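You operate a simulated robot arm through the tools that you are given. There is no shell and no other tool.

You are at the controls of a simulated robot arm. One attempt, no reset.

## Task
Warm the sealer to 170 C, seal the waiting pouch, then switch off.
Fine: seal only while the lamp is green; the sealed pouch goes into the green-rimmed basket; the knob stays at 170.

It is judged by the outcome, as a careful person would: the job done as asked, and still so three seconds after it is handed in. It fails if anything else is knocked over, pushed out of place, dropped, spilled or broken. Lids that push on must go on centred and level and be pressed home; caps that screw on are set level and turned clockwise until they are tight.

## Robot
A 6-joint arm with a two-finger gripper, fixed in place. Base frame: the origin is at the foot of the arm, x ahead of it, y to its left, z up; the work surface is at about z = 0.88. Units: m, degrees, N and s.
Its first joint turns from -166.0 to 166.0 degrees. Payload 2.45 kg.
Tool frame: the origin (TCP) lies between the finger pads and is the grasp point; the fingertips stand 0.02 m ahead of it; z points along the fingers, y is the line along which they close. The gripper opens to 0.14 m. The gripper's body begins 0.168 m behind the TCP.
Orientation is that of the tool frame in the base frame, as a unit quaternion [x, y, z, w]. With the fingers straight down and closing along the base's y, the tool's x points along the base's -x, its y along +y and its z along -z.

## Interface
- The arm moves only by the tool arm_command. Its argument "targets" is a list of rows, each a list of 7 numbers: the shift along the base's x, y, z in units of 30 mm (1.0 is 30 mm), then the turn, a rotation vector about the base's x, y, z in units of 5 degrees (1.0 is 5 degrees), then the closure in counts, from 0 (fully open) to 255 (shut). In form: [[x, y, z, ax, ay, az, grip], ...]. A call has 1 to 20 rows; each row shifts and turns the commanded pose from where the row before left it. A call with a number of a shift or a turn outside -1 to 1 is refused whole. A row lasts 0.2 s, in which the tool goes at most 0.05 m and 8.6 degrees; a call with a longer step from one row to the next is refused whole, and so is a gripper value outside its range. A pose out of reach is approached as far as the arm can. The call stops where the force on the tool passes 90 N (or 10 N more than at its start, if that is more) or the arm is blocked; 0.2 s more then pass. Each finger travels about 0.045 m/s and halts on what it meets, pressing with about 38 N; the grip force reading is that of the motor and also rises with nothing between the fingers. The clock runs only during rows and for 0.2 s after the last one: add rows that do not move to give the fingers time. It gives the time, the measured TCP pose, the force on the tool (base axes), the opening and the grip force at its end, in the units of the frame above (readings bear some noise), with the torque about the TCP (base axes, N m) and any sound that the robot's microphone picked up, and new pictures: "pictures" is both (left out), scene, wrist or none.
- Cameras (640 x 400 px; columns grow to the right, rows downward): "scene" is fixed at [0.3992, -0.6386, 1.592]; the picture's right is [0.96, -0.29, 0.00], its down [-0.10, -0.33, -0.94] and it looks along [0.28, 0.90, -0.34] (base axes); focal length 366 px, centre (320, 200). "wrist" rides on the gripper at [0.078, 0.011, -0.209] in the tool frame; the picture's right is [-0.14, 0.99, 0.00], its down [-0.92, -0.13, -0.37] and it looks along [-0.37, -0.05, 0.93] (tool axes); focal length 280 px, centre (320, 200).
- probe_pixels(camera, pixels): there is no depth. For up to 12 entries [column, row, z] of the newest picture of that camera ("zoom" is the newest enlarged one), the place [x, y] in the base frame at which the ray of that pixel passes the height z, good to about 0.003 m, but the place of the scene camera against the robot may be out by one fixed shift of up to 0.025 m in any direction. The clock stands still meanwhile.
- zoom(camera, box): a new picture of the part [left, top, right, bottom] of that camera's present view, enlarged. The clock stands still meanwhile.
- hand_in(): hands the job in; it is judged then, once.

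Leave the gripper open and the arm clear of the work at the hand-in unless told otherwise.

The tools are called as name(argument=value, ...) on one line, values as JSON. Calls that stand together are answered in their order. arm_command: Moves the arm, as the interface text tells. Its arguments: {"type":"object","properties":{"targets":{"type":"array"},"pictures":{"type":"string","enum":["both","scene","wrist","none"]}},"required":["targets"]} The other tools are called the same way: probe_pixels (camera, pixels) gives the place at which the rays of pixels pass given heights; zoom (camera, box) takes an enlarged picture of a part of a camera's view; hand_in () hands the job in.

At the start:

```text
time_s: 0.0
ee_pos: [0.4035, 0.3604, 1.3892]
ee_rot: [0.001, 1.0, 0.001, 0.0]
wrist_force: [0.9, 0.0, 0.1]
wrist_torque: [-0.01, 0.01, -0.01]
width: 0.1402
gripper_force: 0.1
```

scene: 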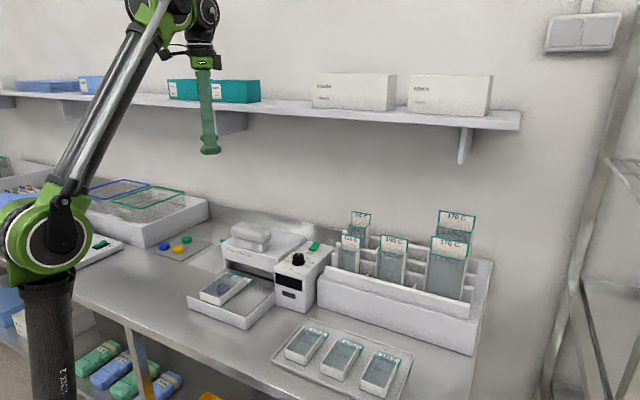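
wrist: 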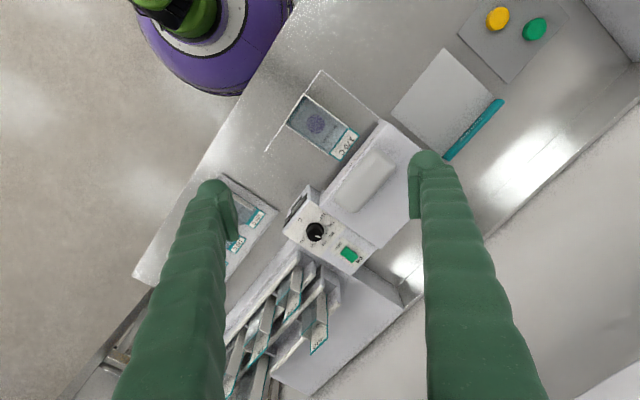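

I see a sealer with a control box (black knob, green switch), a tray with a pouch in front of it, coloured buttons, and rimmed baskets to the left. I'll enlarge the areas of interest before moving.

zoom(camera="scene", box=[180, 200, 340, 340])

zoom(camera="scene", box=[60, 160, 220, 270])

zoom(camera="wrist", box=[250, 60, 410, 280])

zoom(camera="scene", box=[310, 200, 500, 400])

```text
2.86 times, centred on (260, 270) of scene
```

zoom: 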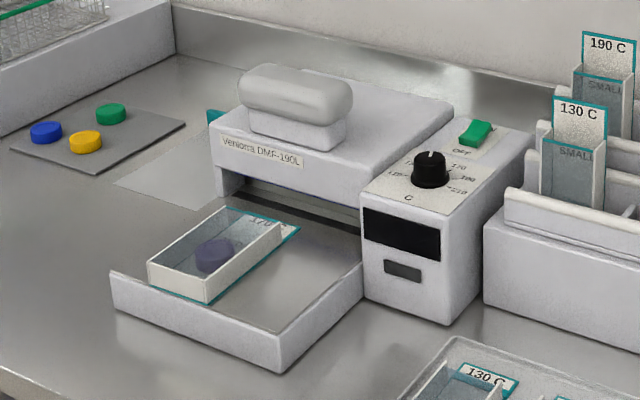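

```text
3.64 times, centred on (140, 215) of scene
```

zoom: 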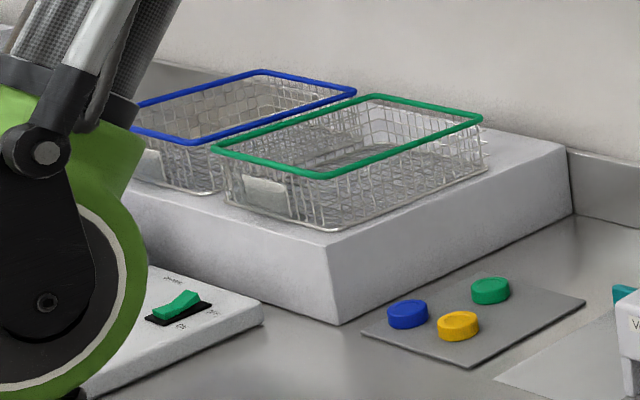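

```text
1.82 times, centred on (330, 170) of wrist
```

zoom: 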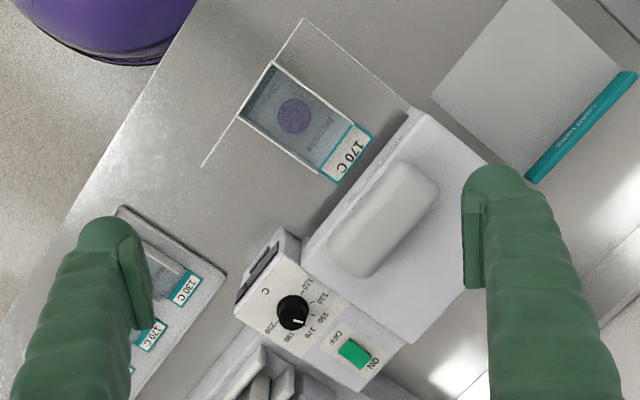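

```text
2.00 times, centred on (405, 300) of scene
```

zoom: 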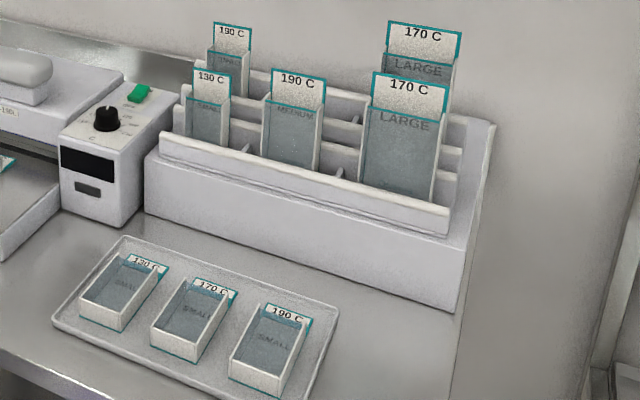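

I'll estimate where the knob, switch, handle, pouch and tray are, using wrist pixels at a few heights and matching scene pixels.

probe_pixels(camera="wrist", pixels=[[316, 232, 0.96], [316, 232, 1.0], [349, 254, 0.96], [349, 254, 1.0], [366, 181, 1.0], [366, 181, 1.05], [318, 124, 0.88], [318, 124, 0.92], [344, 144, 0.9], [322, 71, 0.9], [380, 116, 0.9], [265, 152, 0.9]])

probe_pixels(camera="scene", pixels=[[298, 259, 0.96], [298, 259, 1.0], [314, 246, 0.96], [314, 246, 1.0], [251, 232, 1.0], [251, 232, 1.05], [225, 290, 0.88], [225, 290, 0.92], [164, 246, 0.88], [181, 251, 0.88], [188, 240, 0.88], [145, 196, 1.0]])

```text
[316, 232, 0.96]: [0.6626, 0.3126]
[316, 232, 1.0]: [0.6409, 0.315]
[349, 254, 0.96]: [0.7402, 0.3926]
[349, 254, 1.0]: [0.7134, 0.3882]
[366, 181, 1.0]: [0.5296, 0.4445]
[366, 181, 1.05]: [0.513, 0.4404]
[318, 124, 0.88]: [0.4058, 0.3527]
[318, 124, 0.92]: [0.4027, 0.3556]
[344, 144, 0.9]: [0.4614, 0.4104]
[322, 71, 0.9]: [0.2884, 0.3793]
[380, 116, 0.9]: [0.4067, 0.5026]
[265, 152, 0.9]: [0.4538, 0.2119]
```

```text
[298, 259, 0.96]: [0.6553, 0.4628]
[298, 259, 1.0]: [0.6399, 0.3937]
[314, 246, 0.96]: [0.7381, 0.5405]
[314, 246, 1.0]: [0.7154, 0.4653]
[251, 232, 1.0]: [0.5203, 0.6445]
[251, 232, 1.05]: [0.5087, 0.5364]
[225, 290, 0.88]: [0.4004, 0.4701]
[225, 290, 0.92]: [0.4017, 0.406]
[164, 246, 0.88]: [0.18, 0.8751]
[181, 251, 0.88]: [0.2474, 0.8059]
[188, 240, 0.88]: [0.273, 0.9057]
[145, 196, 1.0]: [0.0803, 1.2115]
```

The two views agree: knob at about (0.62, 0.32, 1.04), switch at (0.69, 0.38, 1.04), handle at (0.50, 0.44, 1.10). The machine is turned about 45° and the pouch is at (0.40, 0.355). I'll lower the wrist camera over the control box, staying well above it, to read the dial and the switch.

arm_command(targets=[[0.7, -0.16, -0.9, 0, 0, 0, 0], [0.7, -0.16, -0.9, 0, 0, 0, 0], [0.7, -0.16, -0.9, 0, 0, 0, 0], [0.7, -0.16, -0.9, 0, 0, 0, 0], [0.7, -0.16, -0.9, 0, 0, 0, 0], [0.7, -0.16, -0.9, 0, 0, 0, 0], [0.7, -0.16, -0.9, 0, 0, 0, 0]], pictures="both")

```text
time_s: 1.6
ee_pos: [0.55, 0.3266, 1.201]
ee_rot: [0.0, 1.0, -0.001, 0.0]
wrist_force: [-0.5, 0.1, 0.6]
wrist_torque: [-0.04, 0.0, 0.0]
width: 0.1399
gripper_force: 0.0
```

scene: 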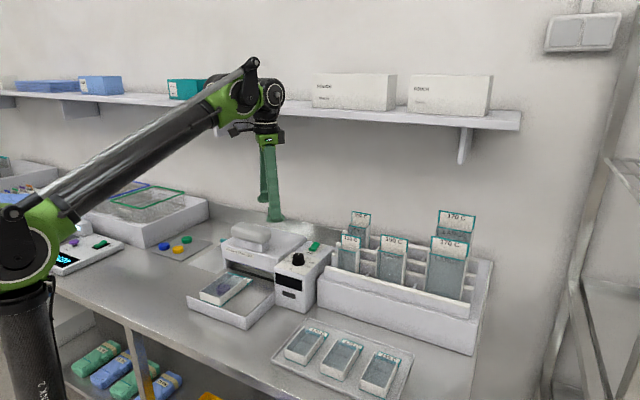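
wrist: 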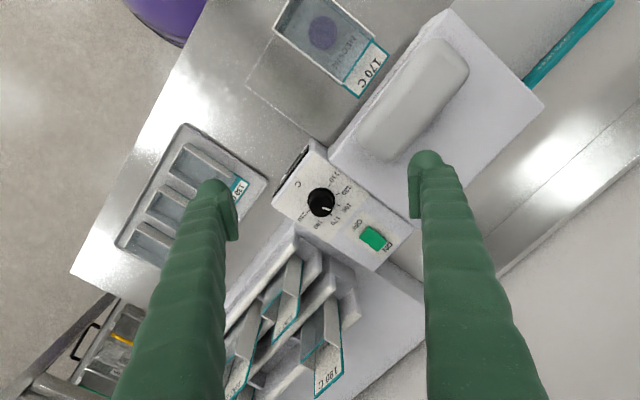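

The scene now also shows another device at far left (about (75, 255)), probably a scale. I'll enlarge the dial and switch, and the rest of the sealer.

zoom(camera="wrist", box=[260, 130, 420, 270])

zoom(camera="scene", box=[260, 225, 340, 315])

zoom(camera="scene", box=[0, 150, 220, 290])

zoom(camera="wrist", box=[230, 0, 560, 170])

```text
2.86 times, centred on (340, 200) of wrist
```

zoom: 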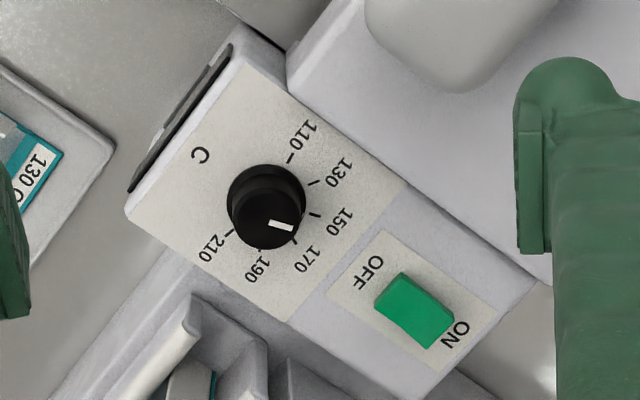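

```text
4.44 times, centred on (300, 270) of scene
```

zoom: 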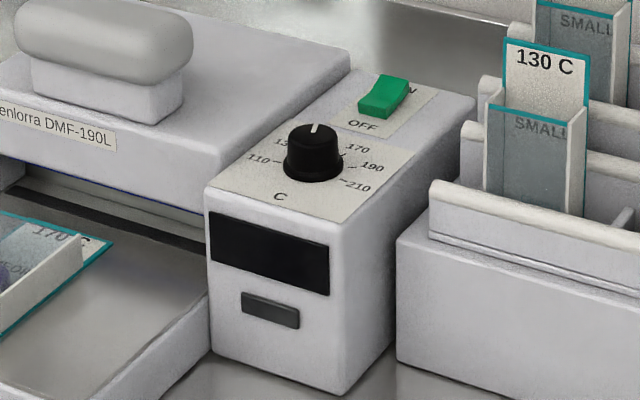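

```text
2.86 times, centred on (110, 220) of scene
```

zoom: 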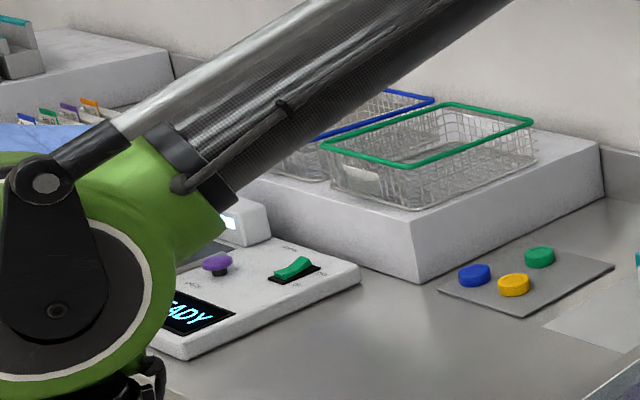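

```text
1.94 times, centred on (395, 85) of wrist
```

zoom: 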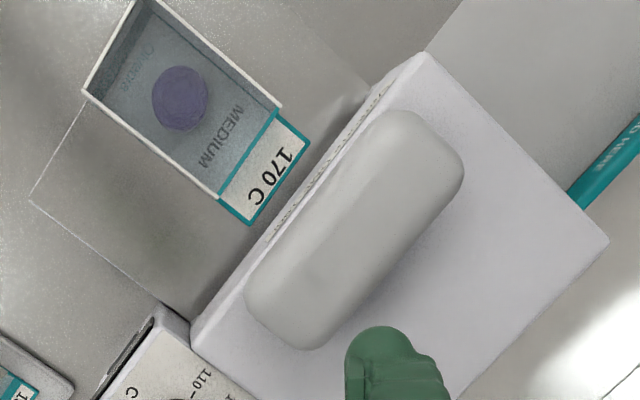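

The white pointer looks to be at 150, not 170, and the rocker looks OFF with its ON end raised. The waiting pouch reads "MEDIUM 170 C". I'll look closer at the dial.

zoom(camera="wrist", box=[285, 165, 365, 235])

zoom(camera="scene", box=[275, 235, 325, 285])

probe_pixels(camera="wrist", pixels=[[322, 206, 1.03], [322, 206, 1.05], [373, 238, 1.03], [373, 238, 1.05], [300, 176, 1.03], [415, 105, 1.1], [415, 105, 1.08], [340, 40, 0.9], [545, 105, 1.06], [333, 152, 1.06], [447, 8, 1.06], [295, 240, 1.0]])

```text
5.71 times, centred on (325, 200) of wrist
```

zoom: 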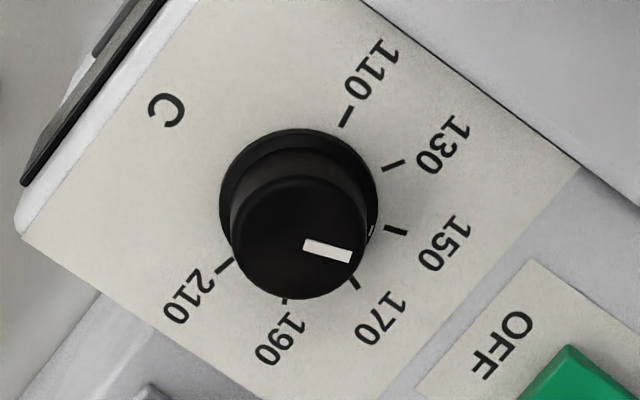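

```text
8.00 times, centred on (300, 260) of scene
```

zoom: 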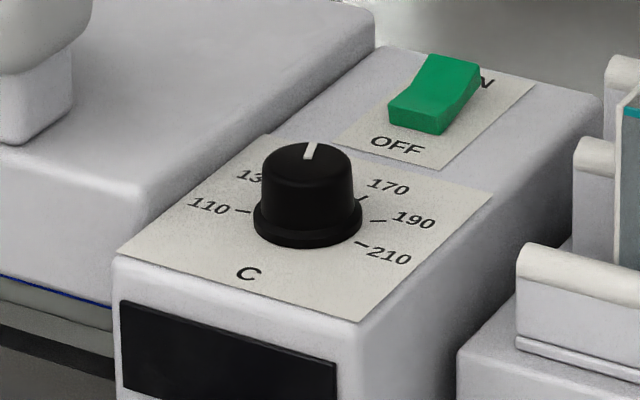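

```text
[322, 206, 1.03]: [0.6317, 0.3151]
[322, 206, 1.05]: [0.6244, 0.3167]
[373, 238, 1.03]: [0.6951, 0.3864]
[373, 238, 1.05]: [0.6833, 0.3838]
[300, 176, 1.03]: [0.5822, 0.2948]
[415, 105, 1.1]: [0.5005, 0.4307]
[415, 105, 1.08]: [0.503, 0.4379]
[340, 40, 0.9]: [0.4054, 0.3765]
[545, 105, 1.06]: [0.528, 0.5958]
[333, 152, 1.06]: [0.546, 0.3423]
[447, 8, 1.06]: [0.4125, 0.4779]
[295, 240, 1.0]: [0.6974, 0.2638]
```

The pointer is on 150, in line with that tick at about 14°. The 170 tick is about 40° further clockwise. To fix the knob's position and height, I'll put the wrist camera straight above it.

arm_command(targets=[[0.9, 0, 0.35, 0, 0, 0, 0], [0.9, 0, 0.35, 0, 0, 0, 0], [0.9, 0, 0.35, 0, 0, 0, 0], [0.9, 0, 0.3, 0, 0, 0, 0], [0.9, 0, 0.3, 0, 0, 0, 0], [0.9, 0, 0, 0, 0, 0, 0], [0, 0, 0, 0, 0, 0, 0]], pictures="both")

```text
time_s: 3.2
ee_pos: [0.7133, 0.3274, 1.2488]
ee_rot: [0.0, 1.0, 0.0, 0.0]
wrist_force: [-0.2, -0.5, 0.2]
wrist_torque: [0.01, -0.01, 0.01]
width: 0.1397
gripper_force: 0.1
```

scene: 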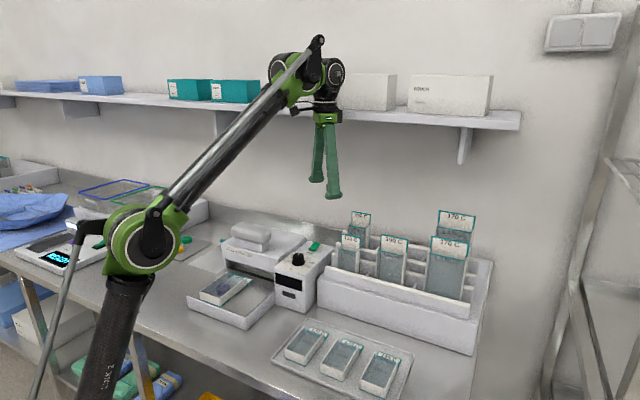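
wrist: 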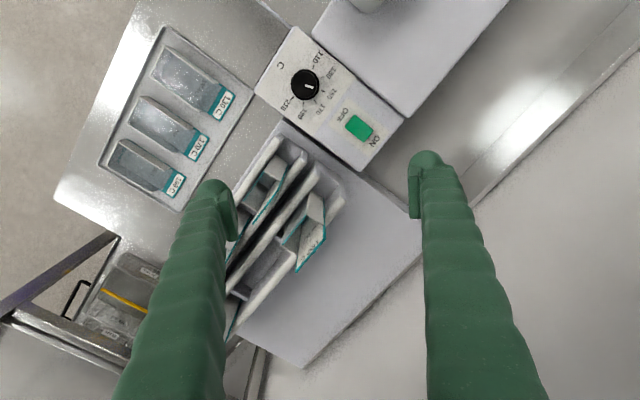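

From here the knob is at about (306, 85) and the switch at about (359, 127). I'll enlarge these and measure.

zoom(camera="wrist", box=[250, 20, 410, 170])

zoom(camera="scene", box=[0, 170, 240, 300])

probe_pixels(camera="wrist", pixels=[[305.5, 85.5, 1.03], [305.5, 85.5, 1.05], [359, 127, 1.03], [359, 127, 1.05]])

```text
2.67 times, centred on (330, 95) of wrist
```

zoom: 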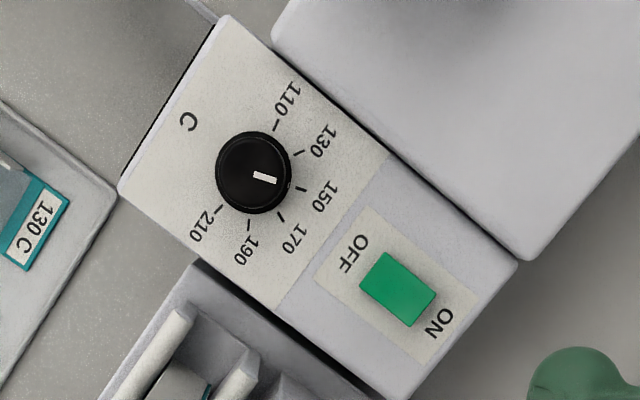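

```text
2.67 times, centred on (120, 235) of scene
```

zoom: 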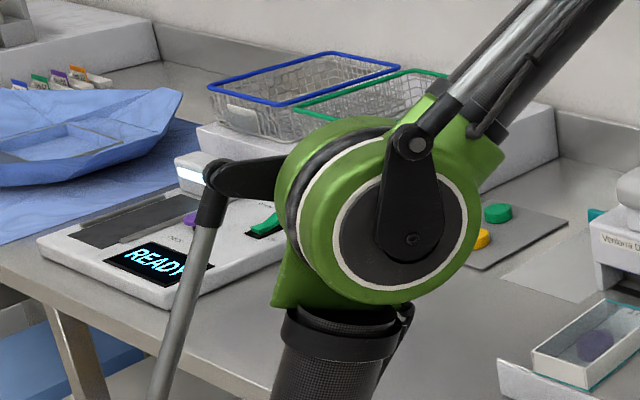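

```text
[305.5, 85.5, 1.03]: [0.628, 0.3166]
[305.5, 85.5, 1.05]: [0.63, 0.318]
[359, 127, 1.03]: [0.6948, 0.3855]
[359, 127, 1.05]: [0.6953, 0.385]
```

The rays meet with the knob axis at about (0.628, 0.317), knob top z ≈ 1.043 and panel z ≈ 1.02. The rocker centre is at about (0.695, 0.385, 1.03), so the machine's axis is at 45°. I'll pre-close the fingers to about 70 mm, turn the tool +20°, and come above the knob to z = 1.12.

arm_command(targets=[[-0.569, -0.069, -0.86, 0, 0, 0.8, 127], [-0.569, -0.069, -0.86, 0, 0, 0.8, 127], [-0.569, -0.069, -0.86, 0, 0, 0.8, 127], [-0.569, -0.069, -0.86, 0, 0, 0.8, 127], [-0.569, -0.069, -0.86, 0, 0, 0.8, 127], [0, 0, 0, 0, 0, 0, 127]], pictures="both")

```text
time_s: 4.6
ee_pos: [0.6264, 0.3147, 1.118]
ee_rot: [-0.174, 0.985, -0.001, 0.0]
wrist_force: [-0.7, -0.1, -0.3]
wrist_torque: [0.01, 0.01, -0.02]
width: 0.0704
gripper_force: 0.0
```

scene: 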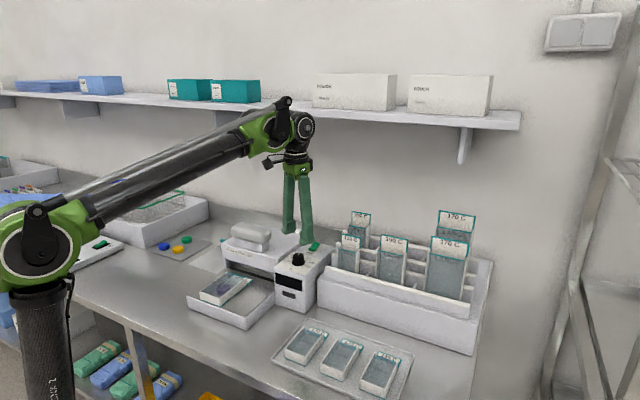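
wrist: 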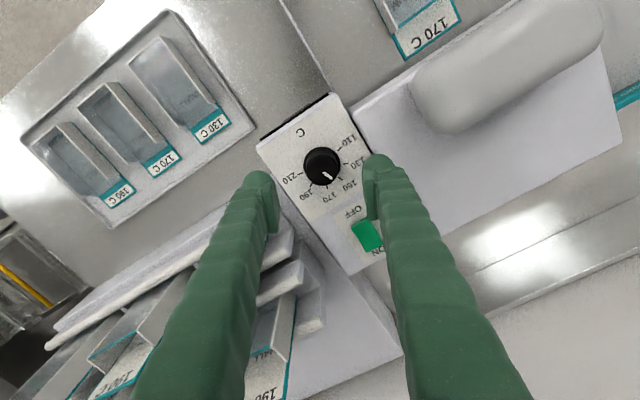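

The knob is between the fingers at about (322, 166). I'll check the centring closely.

zoom(camera="wrist", box=[272, 130, 372, 200])

probe_pixels(camera="wrist", pixels=[[322, 167, 1.043], [322, 163, 1.022], [272, 180, 1.1], [373, 163, 1.1]])

```text
5.71 times, centred on (322, 165) of wrist
```

zoom: 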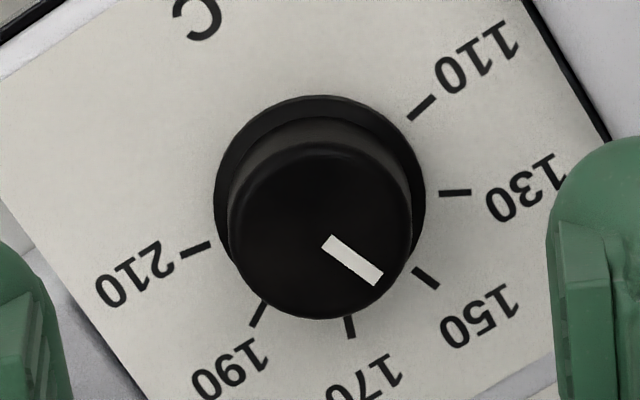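

```text
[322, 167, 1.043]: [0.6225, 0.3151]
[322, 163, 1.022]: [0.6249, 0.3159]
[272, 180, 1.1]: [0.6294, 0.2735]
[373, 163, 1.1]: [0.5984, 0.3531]
```

The knob top is centred within about 2 mm, so I'll shift 0.6 mm in y and descend around it in gentle steps.

arm_command(targets=[[0, 0.02, -0.6, 0, 0, 0, 127], [0, 0, -0.6, 0, 0, 0, 127], [0, 0, -0.5, 0, 0, 0, 127], [0, 0, -0.3, 0, 0, 0, 127], [0, 0, -0.2, 0, 0, 0, 127], [0, 0, -0.13, 0, 0, 0, 127], [0, 0, 0, 0, 0, 0, 127]], pictures="both")

```text
time_s: 6.2
ee_pos: [0.6286, 0.3159, 1.0498]
ee_rot: [-0.174, 0.985, 0.001, 0.0]
wrist_force: [0.4, -0.4, 0.6]
wrist_torque: [0.05, 0.02, -0.01]
width: 0.07
gripper_force: 0.0
```

scene: 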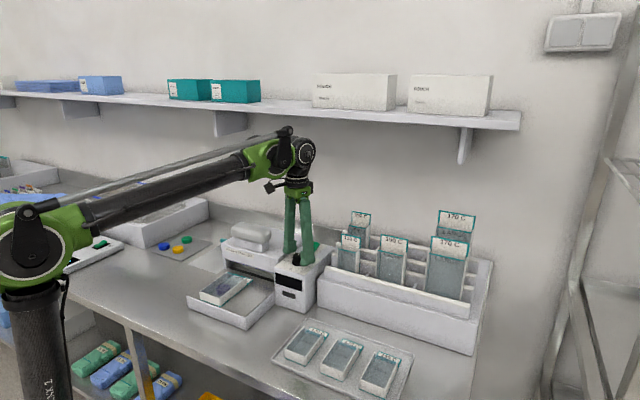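
wrist: 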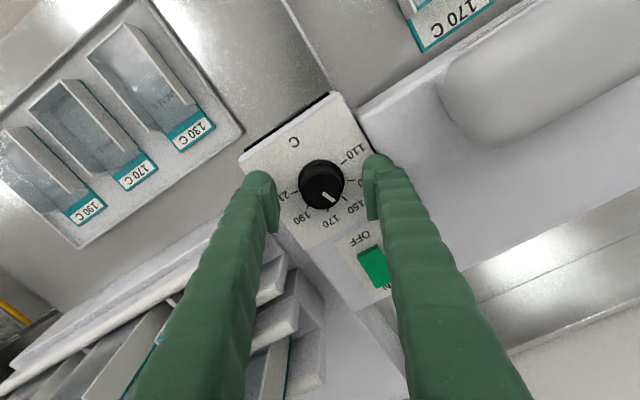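

zoom(camera="wrist", box=[262, 140, 382, 240])

zoom(camera="scene", box=[265, 220, 335, 290])

```text
4.00 times, centred on (322, 190) of wrist
```

zoom: 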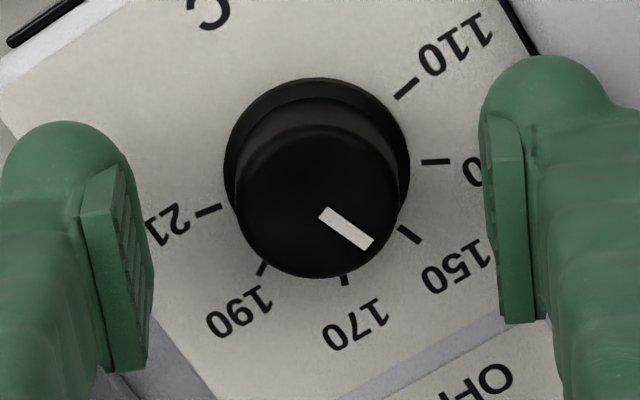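

```text
5.71 times, centred on (300, 255) of scene
```

zoom: 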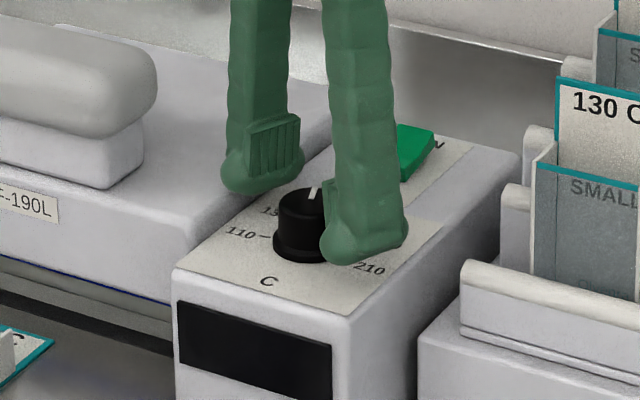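

The fingers straddle the knob evenly and nothing is touching. I'll close on it.

arm_command(targets=[[0, 0, 0, 0, 0, 0, 215], [0, 0, 0, 0, 0, 0, 215], [0, 0, 0, 0, 0, 0, 215], [0, 0, 0, 0, 0, 0, 215]], pictures="both")

```text
time_s: 7.2
ee_pos: [0.6292, 0.3162, 1.0498]
ee_rot: [-0.173, 0.985, 0.0, 0.0]
wrist_force: [-2.8, 7.6, -1.9]
wrist_torque: [0.19, 0.05, 0.0]
width: 0.0327
gripper_force: 39.8
```

scene: 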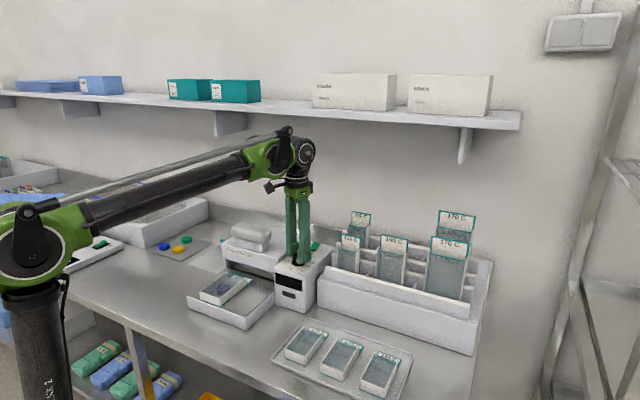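
wrist: 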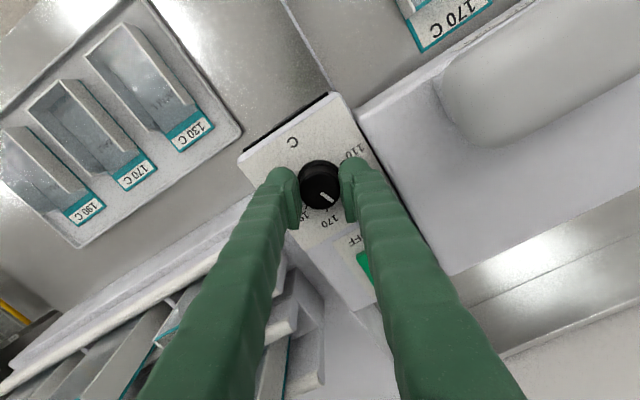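

The grip is at 32.7 mm with a small +y side force, so the knob is about 1 mm to +y. I'll shift slightly and turn clockwise 30° first, then look.

arm_command(targets=[[-0.01, 0.03, 0, 0, 0, 0, 215], [0, 0, 0, 0, 0, -1, 215], [0, 0, 0, 0, 0, -1, 215], [0, 0, 0, 0, 0, -1, 215], [0, 0, 0, 0, 0, -1, 215], [0, 0, 0, 0, 0, -1, 215], [0, 0, 0, 0, 0, -1, 215], [0, 0, 0, 0, 0, 0, 215]], pictures="both")

```text
time_s: 9.0
ee_pos: [0.628, 0.3165, 1.0482]
ee_rot: [0.087, 0.996, 0.0, 0.0]
wrist_force: [4.9, 2.2, -9.9]
wrist_torque: [-0.02, -0.17, -0.01]
width: 0.0324
gripper_force: 44.6
```

scene: 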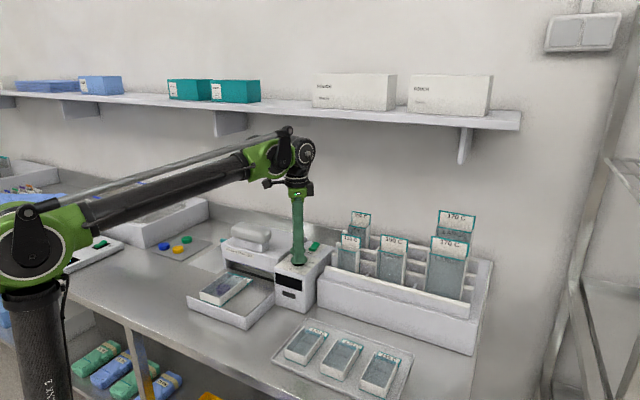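
wrist: 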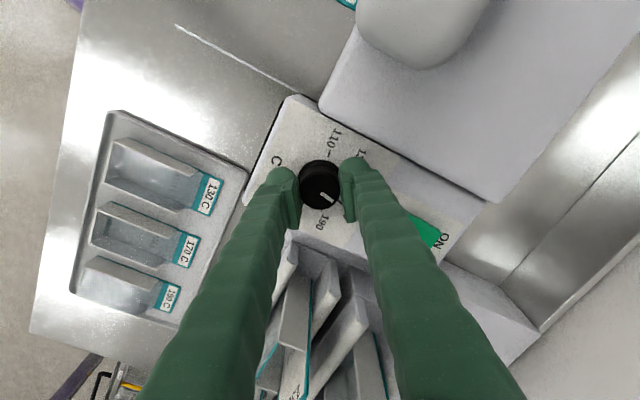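

zoom(camera="wrist", box=[270, 130, 370, 240])

zoom(camera="scene", box=[265, 235, 335, 305])

```text
3.64 times, centred on (320, 185) of wrist
```

zoom: 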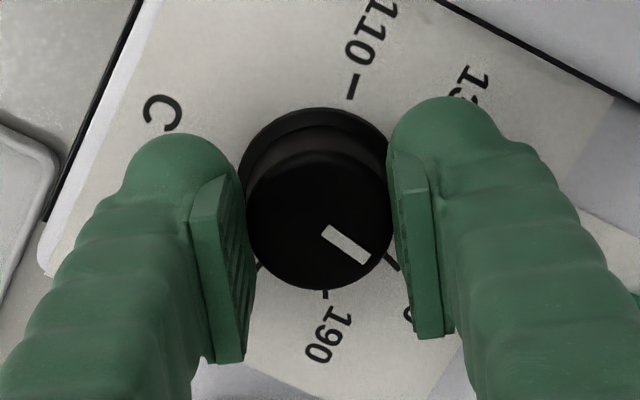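

```text
5.71 times, centred on (300, 270) of scene
```

zoom: 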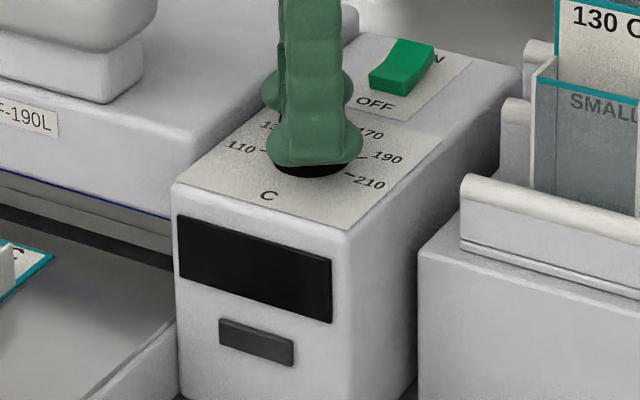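

The pointer has moved to roughly 164–165, as expected for 30° of 40°. I'll turn the last 10°.

arm_command(targets=[[0, 0, 0, 0, 0, -1, 215], [0, 0, 0, 0, 0, -1, 215], [0, 0, 0, 0, 0, 0, 215], [0, 0, 0, 0, 0, 0, 215]], pictures="wrist")

zoom(camera="wrist", box=[270, 130, 370, 240])

```text
time_s: 10.0
ee_pos: [0.6281, 0.3176, 1.0501]
ee_rot: [0.174, 0.985, 0.0, 0.0]
wrist_force: [9.5, -1.1, -5.2]
wrist_torque: [-0.03, -0.09, 0.0]
width: 0.0322
gripper_force: 44.5
```

wrist: 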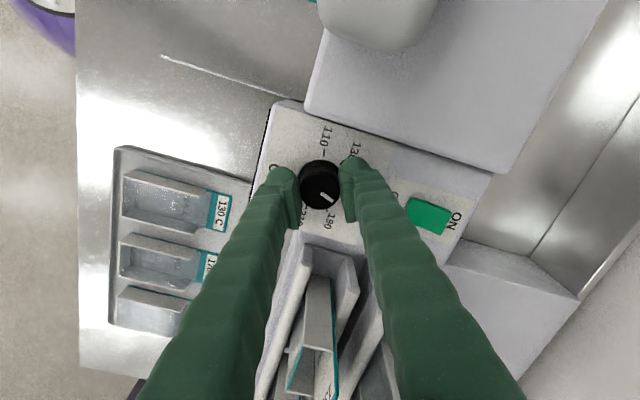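

```text
3.64 times, centred on (320, 185) of wrist
```

zoom: 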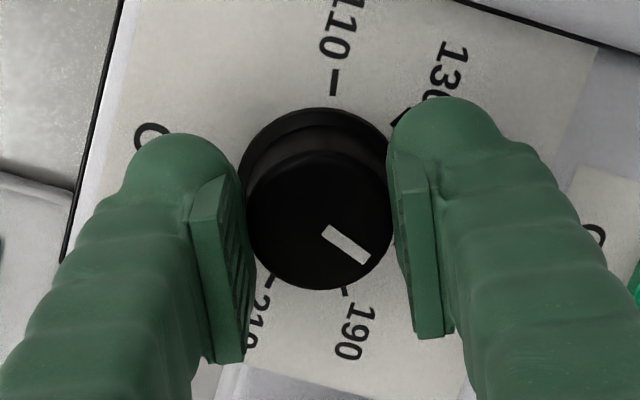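

The pointer now lies at about the 170 position, roughly 35° in this view. I'll open and rise to check it from above.

arm_command(targets=[[0, 0, 0, 0, 0, 0, 140], [0, 0, 0, 0, 0, 0, 140], [0, 0, 0, 0, 0, 0, 140], [0, 0, 0.5, 0, 0, 0, 140], [0, 0, 0.9, 0, 0, 0, 140], [0, 0, 0.9, 0, 0, 0, 140], [0, 0, 0.9, 0, 0, 0, 140], [0, 0, 0, 0, 0, 0, 140]], pictures="both")

zoom(camera="wrist", box=[270, 115, 370, 205])

zoom(camera="scene", box=[275, 235, 325, 305])

```text
time_s: 11.8
ee_pos: [0.6272, 0.3167, 1.1468]
ee_rot: [0.174, 0.985, 0.0, 0.0]
wrist_force: [0.6, -0.1, 0.1]
wrist_torque: [-0.02, 0.02, -0.02]
width: 0.0635
gripper_force: 0.1
```

scene: 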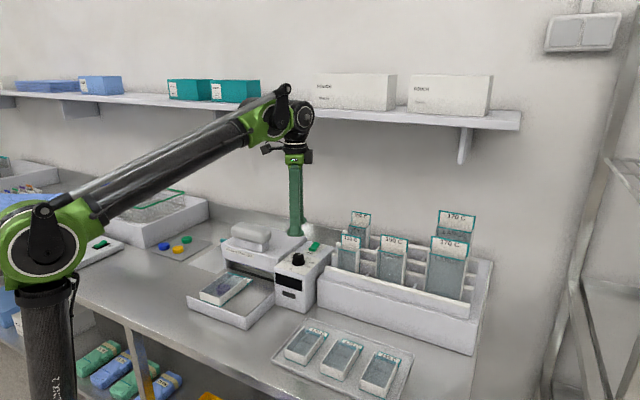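
wrist: 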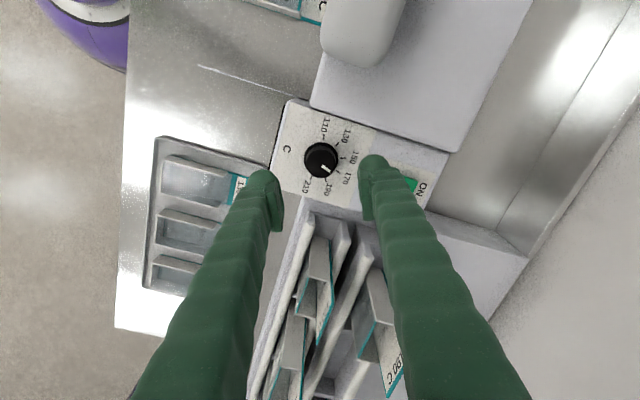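

```text
4.44 times, centred on (320, 160) of wrist
```

zoom: 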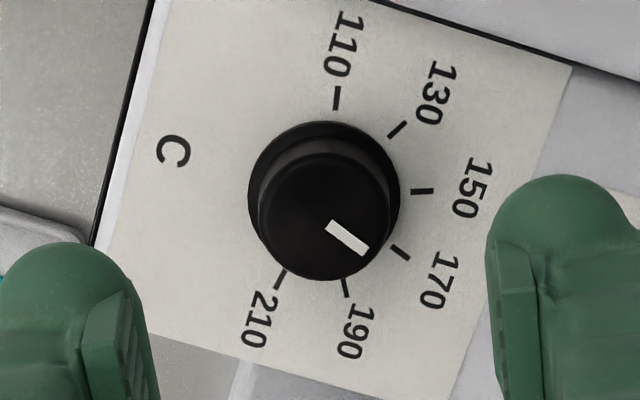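

```text
5.71 times, centred on (300, 270) of scene
```

zoom: 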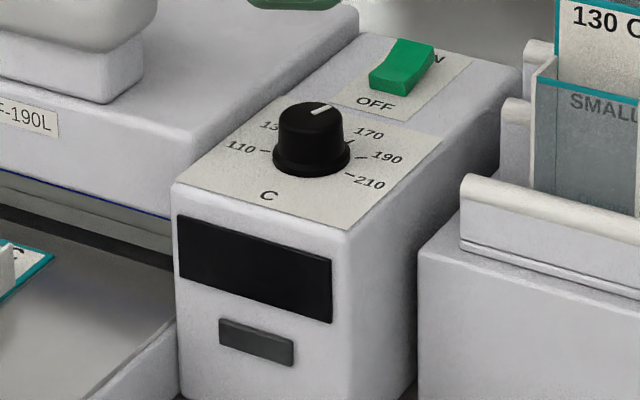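

The pointer is at about 34° and the 170 tick is at 37°. I'll measure more precisely.

zoom(camera="wrist", box=[298, 135, 348, 185])

```text
8.00 times, centred on (323, 160) of wrist
```

zoom: 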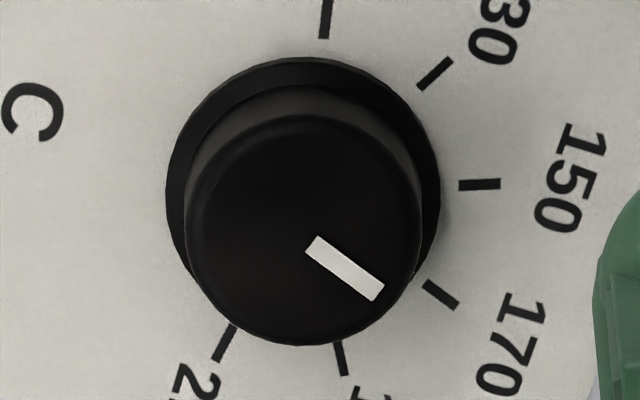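

I'll check the pointer bearing against the ticks using plane coordinates.

probe_pixels(camera="zoom", pixels=[[312, 244, 1.043], [380, 294, 1.043], [426, 284, 1.021], [457, 306, 1.021], [460, 185, 1.021], [499, 184, 1.021], [421, 87, 1.021], [452, 60, 1.021], [336, 346, 1.021], [345, 374, 1.021], [232, 330, 1.021], [218, 360, 1.021]])

```text
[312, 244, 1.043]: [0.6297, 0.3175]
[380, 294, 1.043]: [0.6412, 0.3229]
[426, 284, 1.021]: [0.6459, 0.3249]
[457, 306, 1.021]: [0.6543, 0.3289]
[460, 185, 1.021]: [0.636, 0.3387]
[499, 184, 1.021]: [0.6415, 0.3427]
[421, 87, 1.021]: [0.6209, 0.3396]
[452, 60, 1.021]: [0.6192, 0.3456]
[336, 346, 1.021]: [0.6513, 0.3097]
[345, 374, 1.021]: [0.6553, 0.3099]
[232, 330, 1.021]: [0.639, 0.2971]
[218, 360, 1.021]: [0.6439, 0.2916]
```

In plane coordinates the pointer bearing is 25.2° and the 170 tick is 25.5°, so the knob is on 170. Next is the rocker. I'll close the fingers, align the closing line with the machine axis (yaw −45°), and hover above the ON end at about (0.707, 0.397).

arm_command(targets=[[0.533, 0.527, -0.1, 0, 0, -1, 255], [0.533, 0.527, -0.1, 0, 0, -1, 255], [0.533, 0.527, -0.3, 0, 0, -1, 255], [0.533, 0.527, -0.4, 0, 0, -1, 255], [0.533, 0.527, -0.4, 0, 0, -1, 255], [0, 0, 0, 0, 0, 0, 255], [0, 0, 0, 0, 0, 0, 255]], pictures="both")

zoom(camera="wrist", box=[240, 90, 400, 230])

zoom(camera="scene", box=[275, 210, 345, 280])

```text
time_s: 13.4
ee_pos: [0.7024, 0.3898, 1.1125]
ee_rot: [0.384, 0.924, 0.002, 0.001]
wrist_force: [-0.6, 0.9, -0.1]
wrist_torque: [-0.01, 0.01, 0.01]
width: 0.0
gripper_force: 29.1
```

scene: 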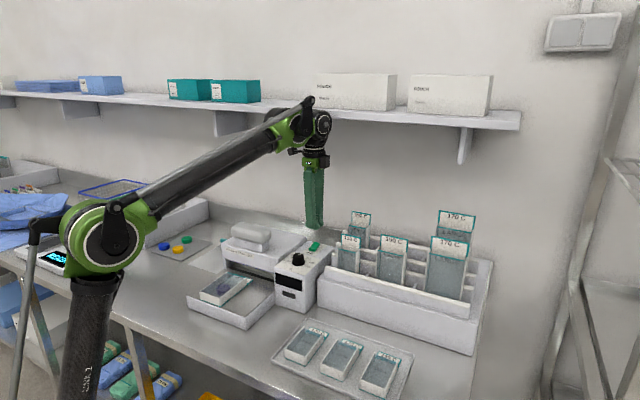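
wrist: 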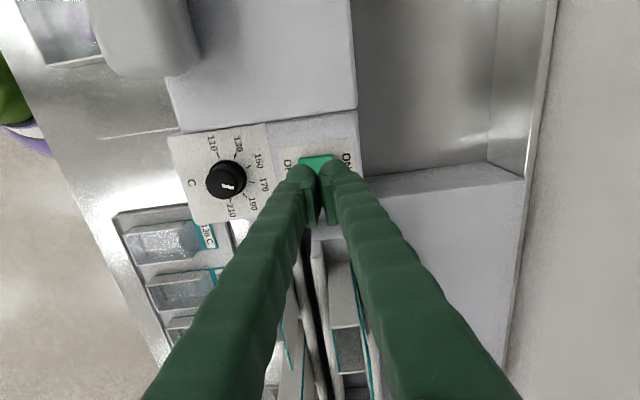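

```text
2.86 times, centred on (320, 160) of wrist
```

zoom: 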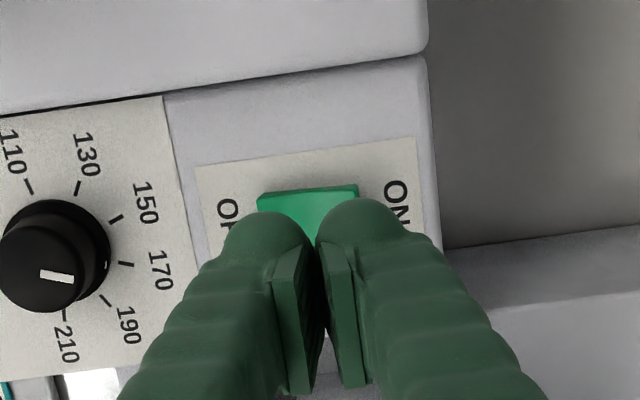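

```text
5.71 times, centred on (310, 245) of scene
```

zoom: 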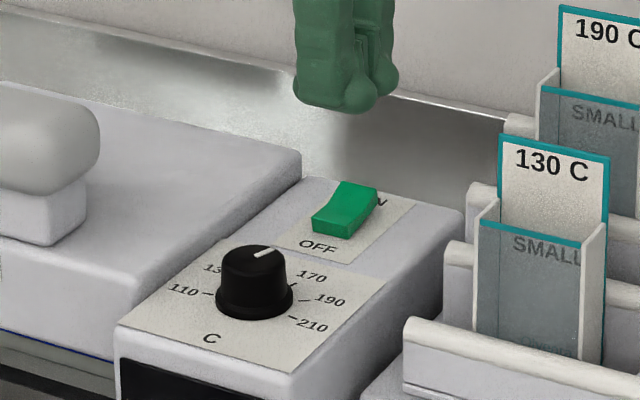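

The measured pose is about 5 mm short of the commanded one. I'll let it settle and re-read.

arm_command(targets=[[0, 0, 0, 0, 0, 0, 255], [0, 0, 0, 0, 0, 0, 255]], pictures="wrist")

zoom(camera="wrist", box=[240, 90, 400, 230])

```text
time_s: 14.0
ee_pos: [0.7015, 0.3914, 1.1124]
ee_rot: [0.383, 0.924, 0.002, 0.001]
wrist_force: [-0.3, 0.0, 0.5]
wrist_torque: [0.0, -0.04, 0.04]
width: 0.0
gripper_force: 29.5
```

wrist: 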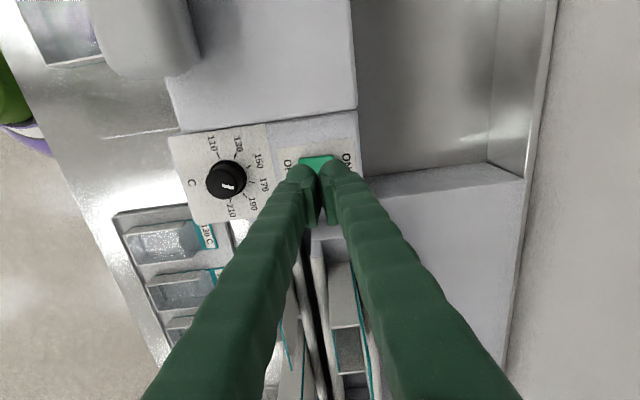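

```text
2.86 times, centred on (320, 160) of wrist
```

zoom: 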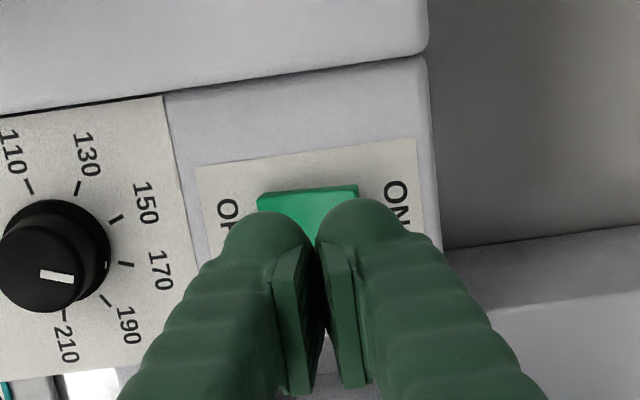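

The pose is steady but offset from the command. I'll test with a small move along the machine axis towards ON and see how it responds.

arm_command(targets=[[0.2, 0.2, 0, 0, 0, 0, 255], [0, 0, 0, 0, 0, 0, 255], [0, 0, 0, 0, 0, 0, 255]], pictures="both")

probe_pixels(camera="scene", pixels=[[320, 112, 1.4], [320, 112, 1.45], [320, 112, 1.5], [312, 225, 1.09], [320, 104, 1.45]])

```text
time_s: 14.8
ee_pos: [0.7023, 0.3928, 1.1131]
ee_rot: [0.383, 0.924, 0.004, 0.001]
wrist_force: [-0.4, -0.3, -0.1]
wrist_torque: [0.0, 0.02, 0.0]
width: 0.0
gripper_force: 29.7
```

scene: 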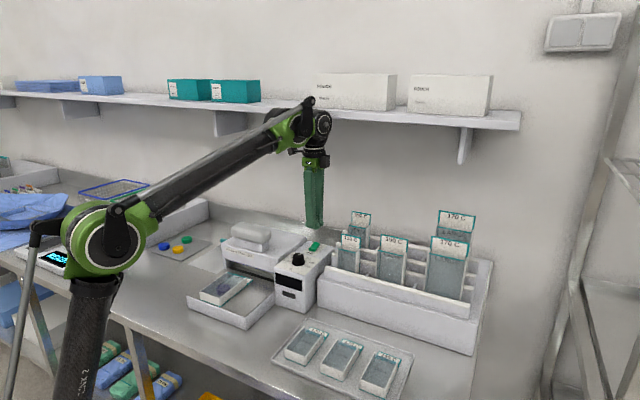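
wrist: 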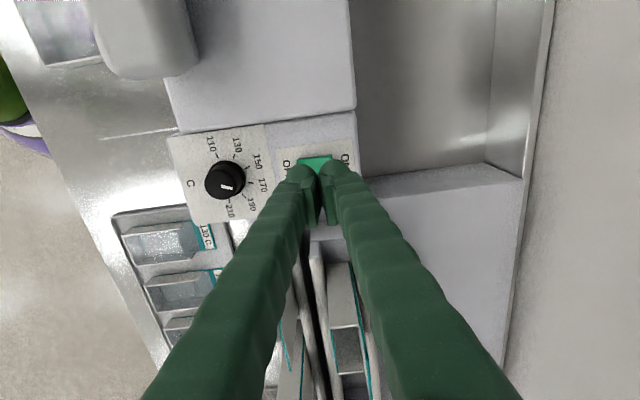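

```text
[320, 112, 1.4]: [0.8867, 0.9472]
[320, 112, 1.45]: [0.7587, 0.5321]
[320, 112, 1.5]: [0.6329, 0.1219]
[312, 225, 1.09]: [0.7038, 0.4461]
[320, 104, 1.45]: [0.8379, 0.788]
```

The arm moved only about 1.5 mm of the 8.5 mm commanded, so a link above the tool is probably touching something. The likely candidate is the wall shelf. The bench and wall are turned 45° to the robot, so I'll measure the wall and shelf before moving again.

zoom(camera="scene", box=[240, 60, 400, 180])

zoom(camera="scene", box=[400, 60, 560, 190])

probe_pixels(camera="wrist", pixels=[[490, 60, 0.88], [490, 140, 0.88], [545, 60, 0.95], [545, 60, 1.0], [516, 250, 1.0], [524, 180, 1.0]])

probe_pixels(camera="scene", pixels=[[521, 116, 1.4], [521, 116, 1.45], [463, 165, 1.3], [463, 165, 1.35], [320, 112, 1.42], [320, 112, 1.44]])

```text
3.33 times, centred on (320, 120) of scene
```

zoom: 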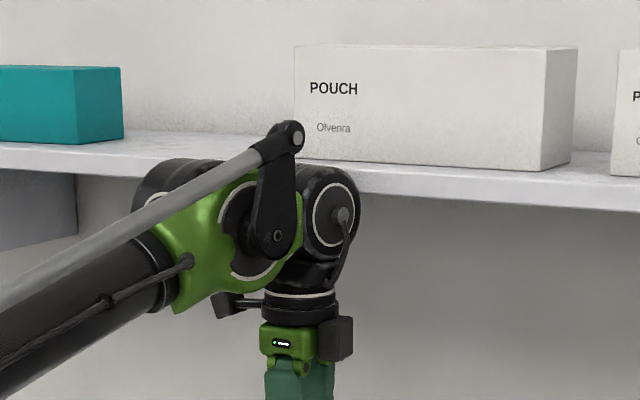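

```text
3.08 times, centred on (480, 125) of scene
```

zoom: 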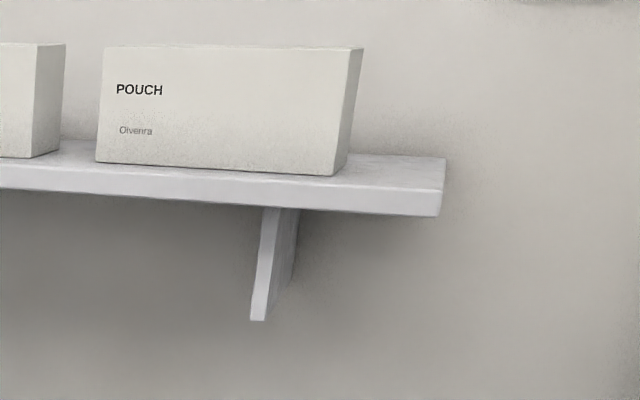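

```text
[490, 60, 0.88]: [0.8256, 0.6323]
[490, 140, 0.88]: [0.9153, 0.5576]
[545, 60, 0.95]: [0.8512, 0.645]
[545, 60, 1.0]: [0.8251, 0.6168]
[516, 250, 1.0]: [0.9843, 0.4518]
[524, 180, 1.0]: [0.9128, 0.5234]
```

```text
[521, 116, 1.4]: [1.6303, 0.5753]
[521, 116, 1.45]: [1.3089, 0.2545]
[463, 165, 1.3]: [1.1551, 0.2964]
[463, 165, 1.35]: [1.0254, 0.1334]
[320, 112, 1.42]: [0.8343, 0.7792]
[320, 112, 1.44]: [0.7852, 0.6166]
```

probe_pixels(camera="scene", pixels=[[521, 111.3, 1.45], [521, 111.3, 1.5], [519, 121.7, 1.45], [519, 121.7, 1.5], [518, 130.4, 1.42], [518, 130.4, 1.46], [463, 165, 1.32], [320, 114, 1.42], [320, 114, 1.46]])

```text
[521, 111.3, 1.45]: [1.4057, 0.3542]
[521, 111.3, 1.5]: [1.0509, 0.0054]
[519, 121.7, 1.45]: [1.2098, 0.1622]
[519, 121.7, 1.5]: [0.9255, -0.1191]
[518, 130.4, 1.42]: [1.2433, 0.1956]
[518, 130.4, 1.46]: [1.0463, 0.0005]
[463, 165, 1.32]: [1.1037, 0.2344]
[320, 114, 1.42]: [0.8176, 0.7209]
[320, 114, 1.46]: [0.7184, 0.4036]
```

The estimates put the shelf's front edge at x+y ≈ 1.15–1.2 and z ≈ 1.45–1.47, right where the arm's wrist joint cap is. The wrist is resting against the shelf edge, so I'll back away from the wall at once. Then I'll tilt the tool 25° so the wrist leans towards the base and the fingertips still reach the rocker.

arm_command(targets=[[-0.6, -0.6, 0, 0, 0, 0, 255], [-0.6, -0.6, 0, 0, 0, 0, 255], [0, 0, 0, 0.707, -0.707, 0, 255], [0, 0, 0, 0.707, -0.707, 0, 255], [0, 0, 0, 0.707, -0.707, 0, 255], [0, 0, 0, 0.707, -0.707, 0, 255], [0, 0, 0, 0.707, -0.707, 0, 255], [0, 0, 0, 0, 0, 0, 255]], pictures="both")

```text
time_s: 16.6
ee_pos: [0.6766, 0.3649, 1.1074]
ee_rot: [0.374, 0.902, 0.201, 0.082]
wrist_force: [0.6, 0.2, 0.4]
wrist_torque: [0.01, -0.01, -0.01]
width: 0.0
gripper_force: 29.5
```

scene: 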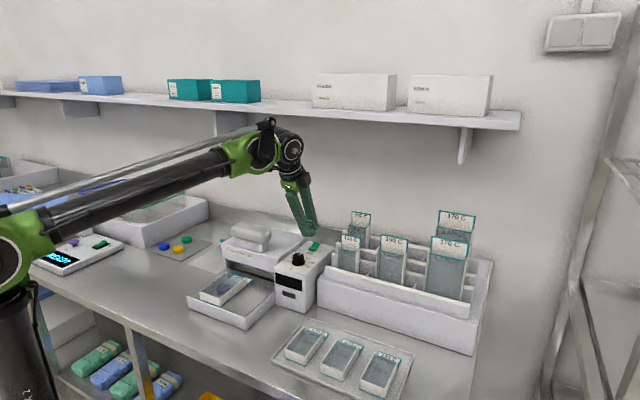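
wrist: 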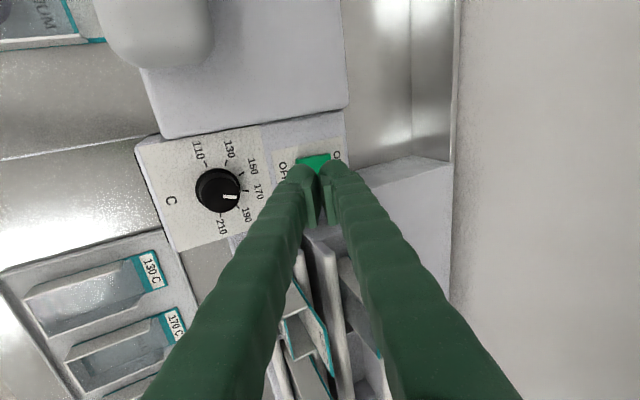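

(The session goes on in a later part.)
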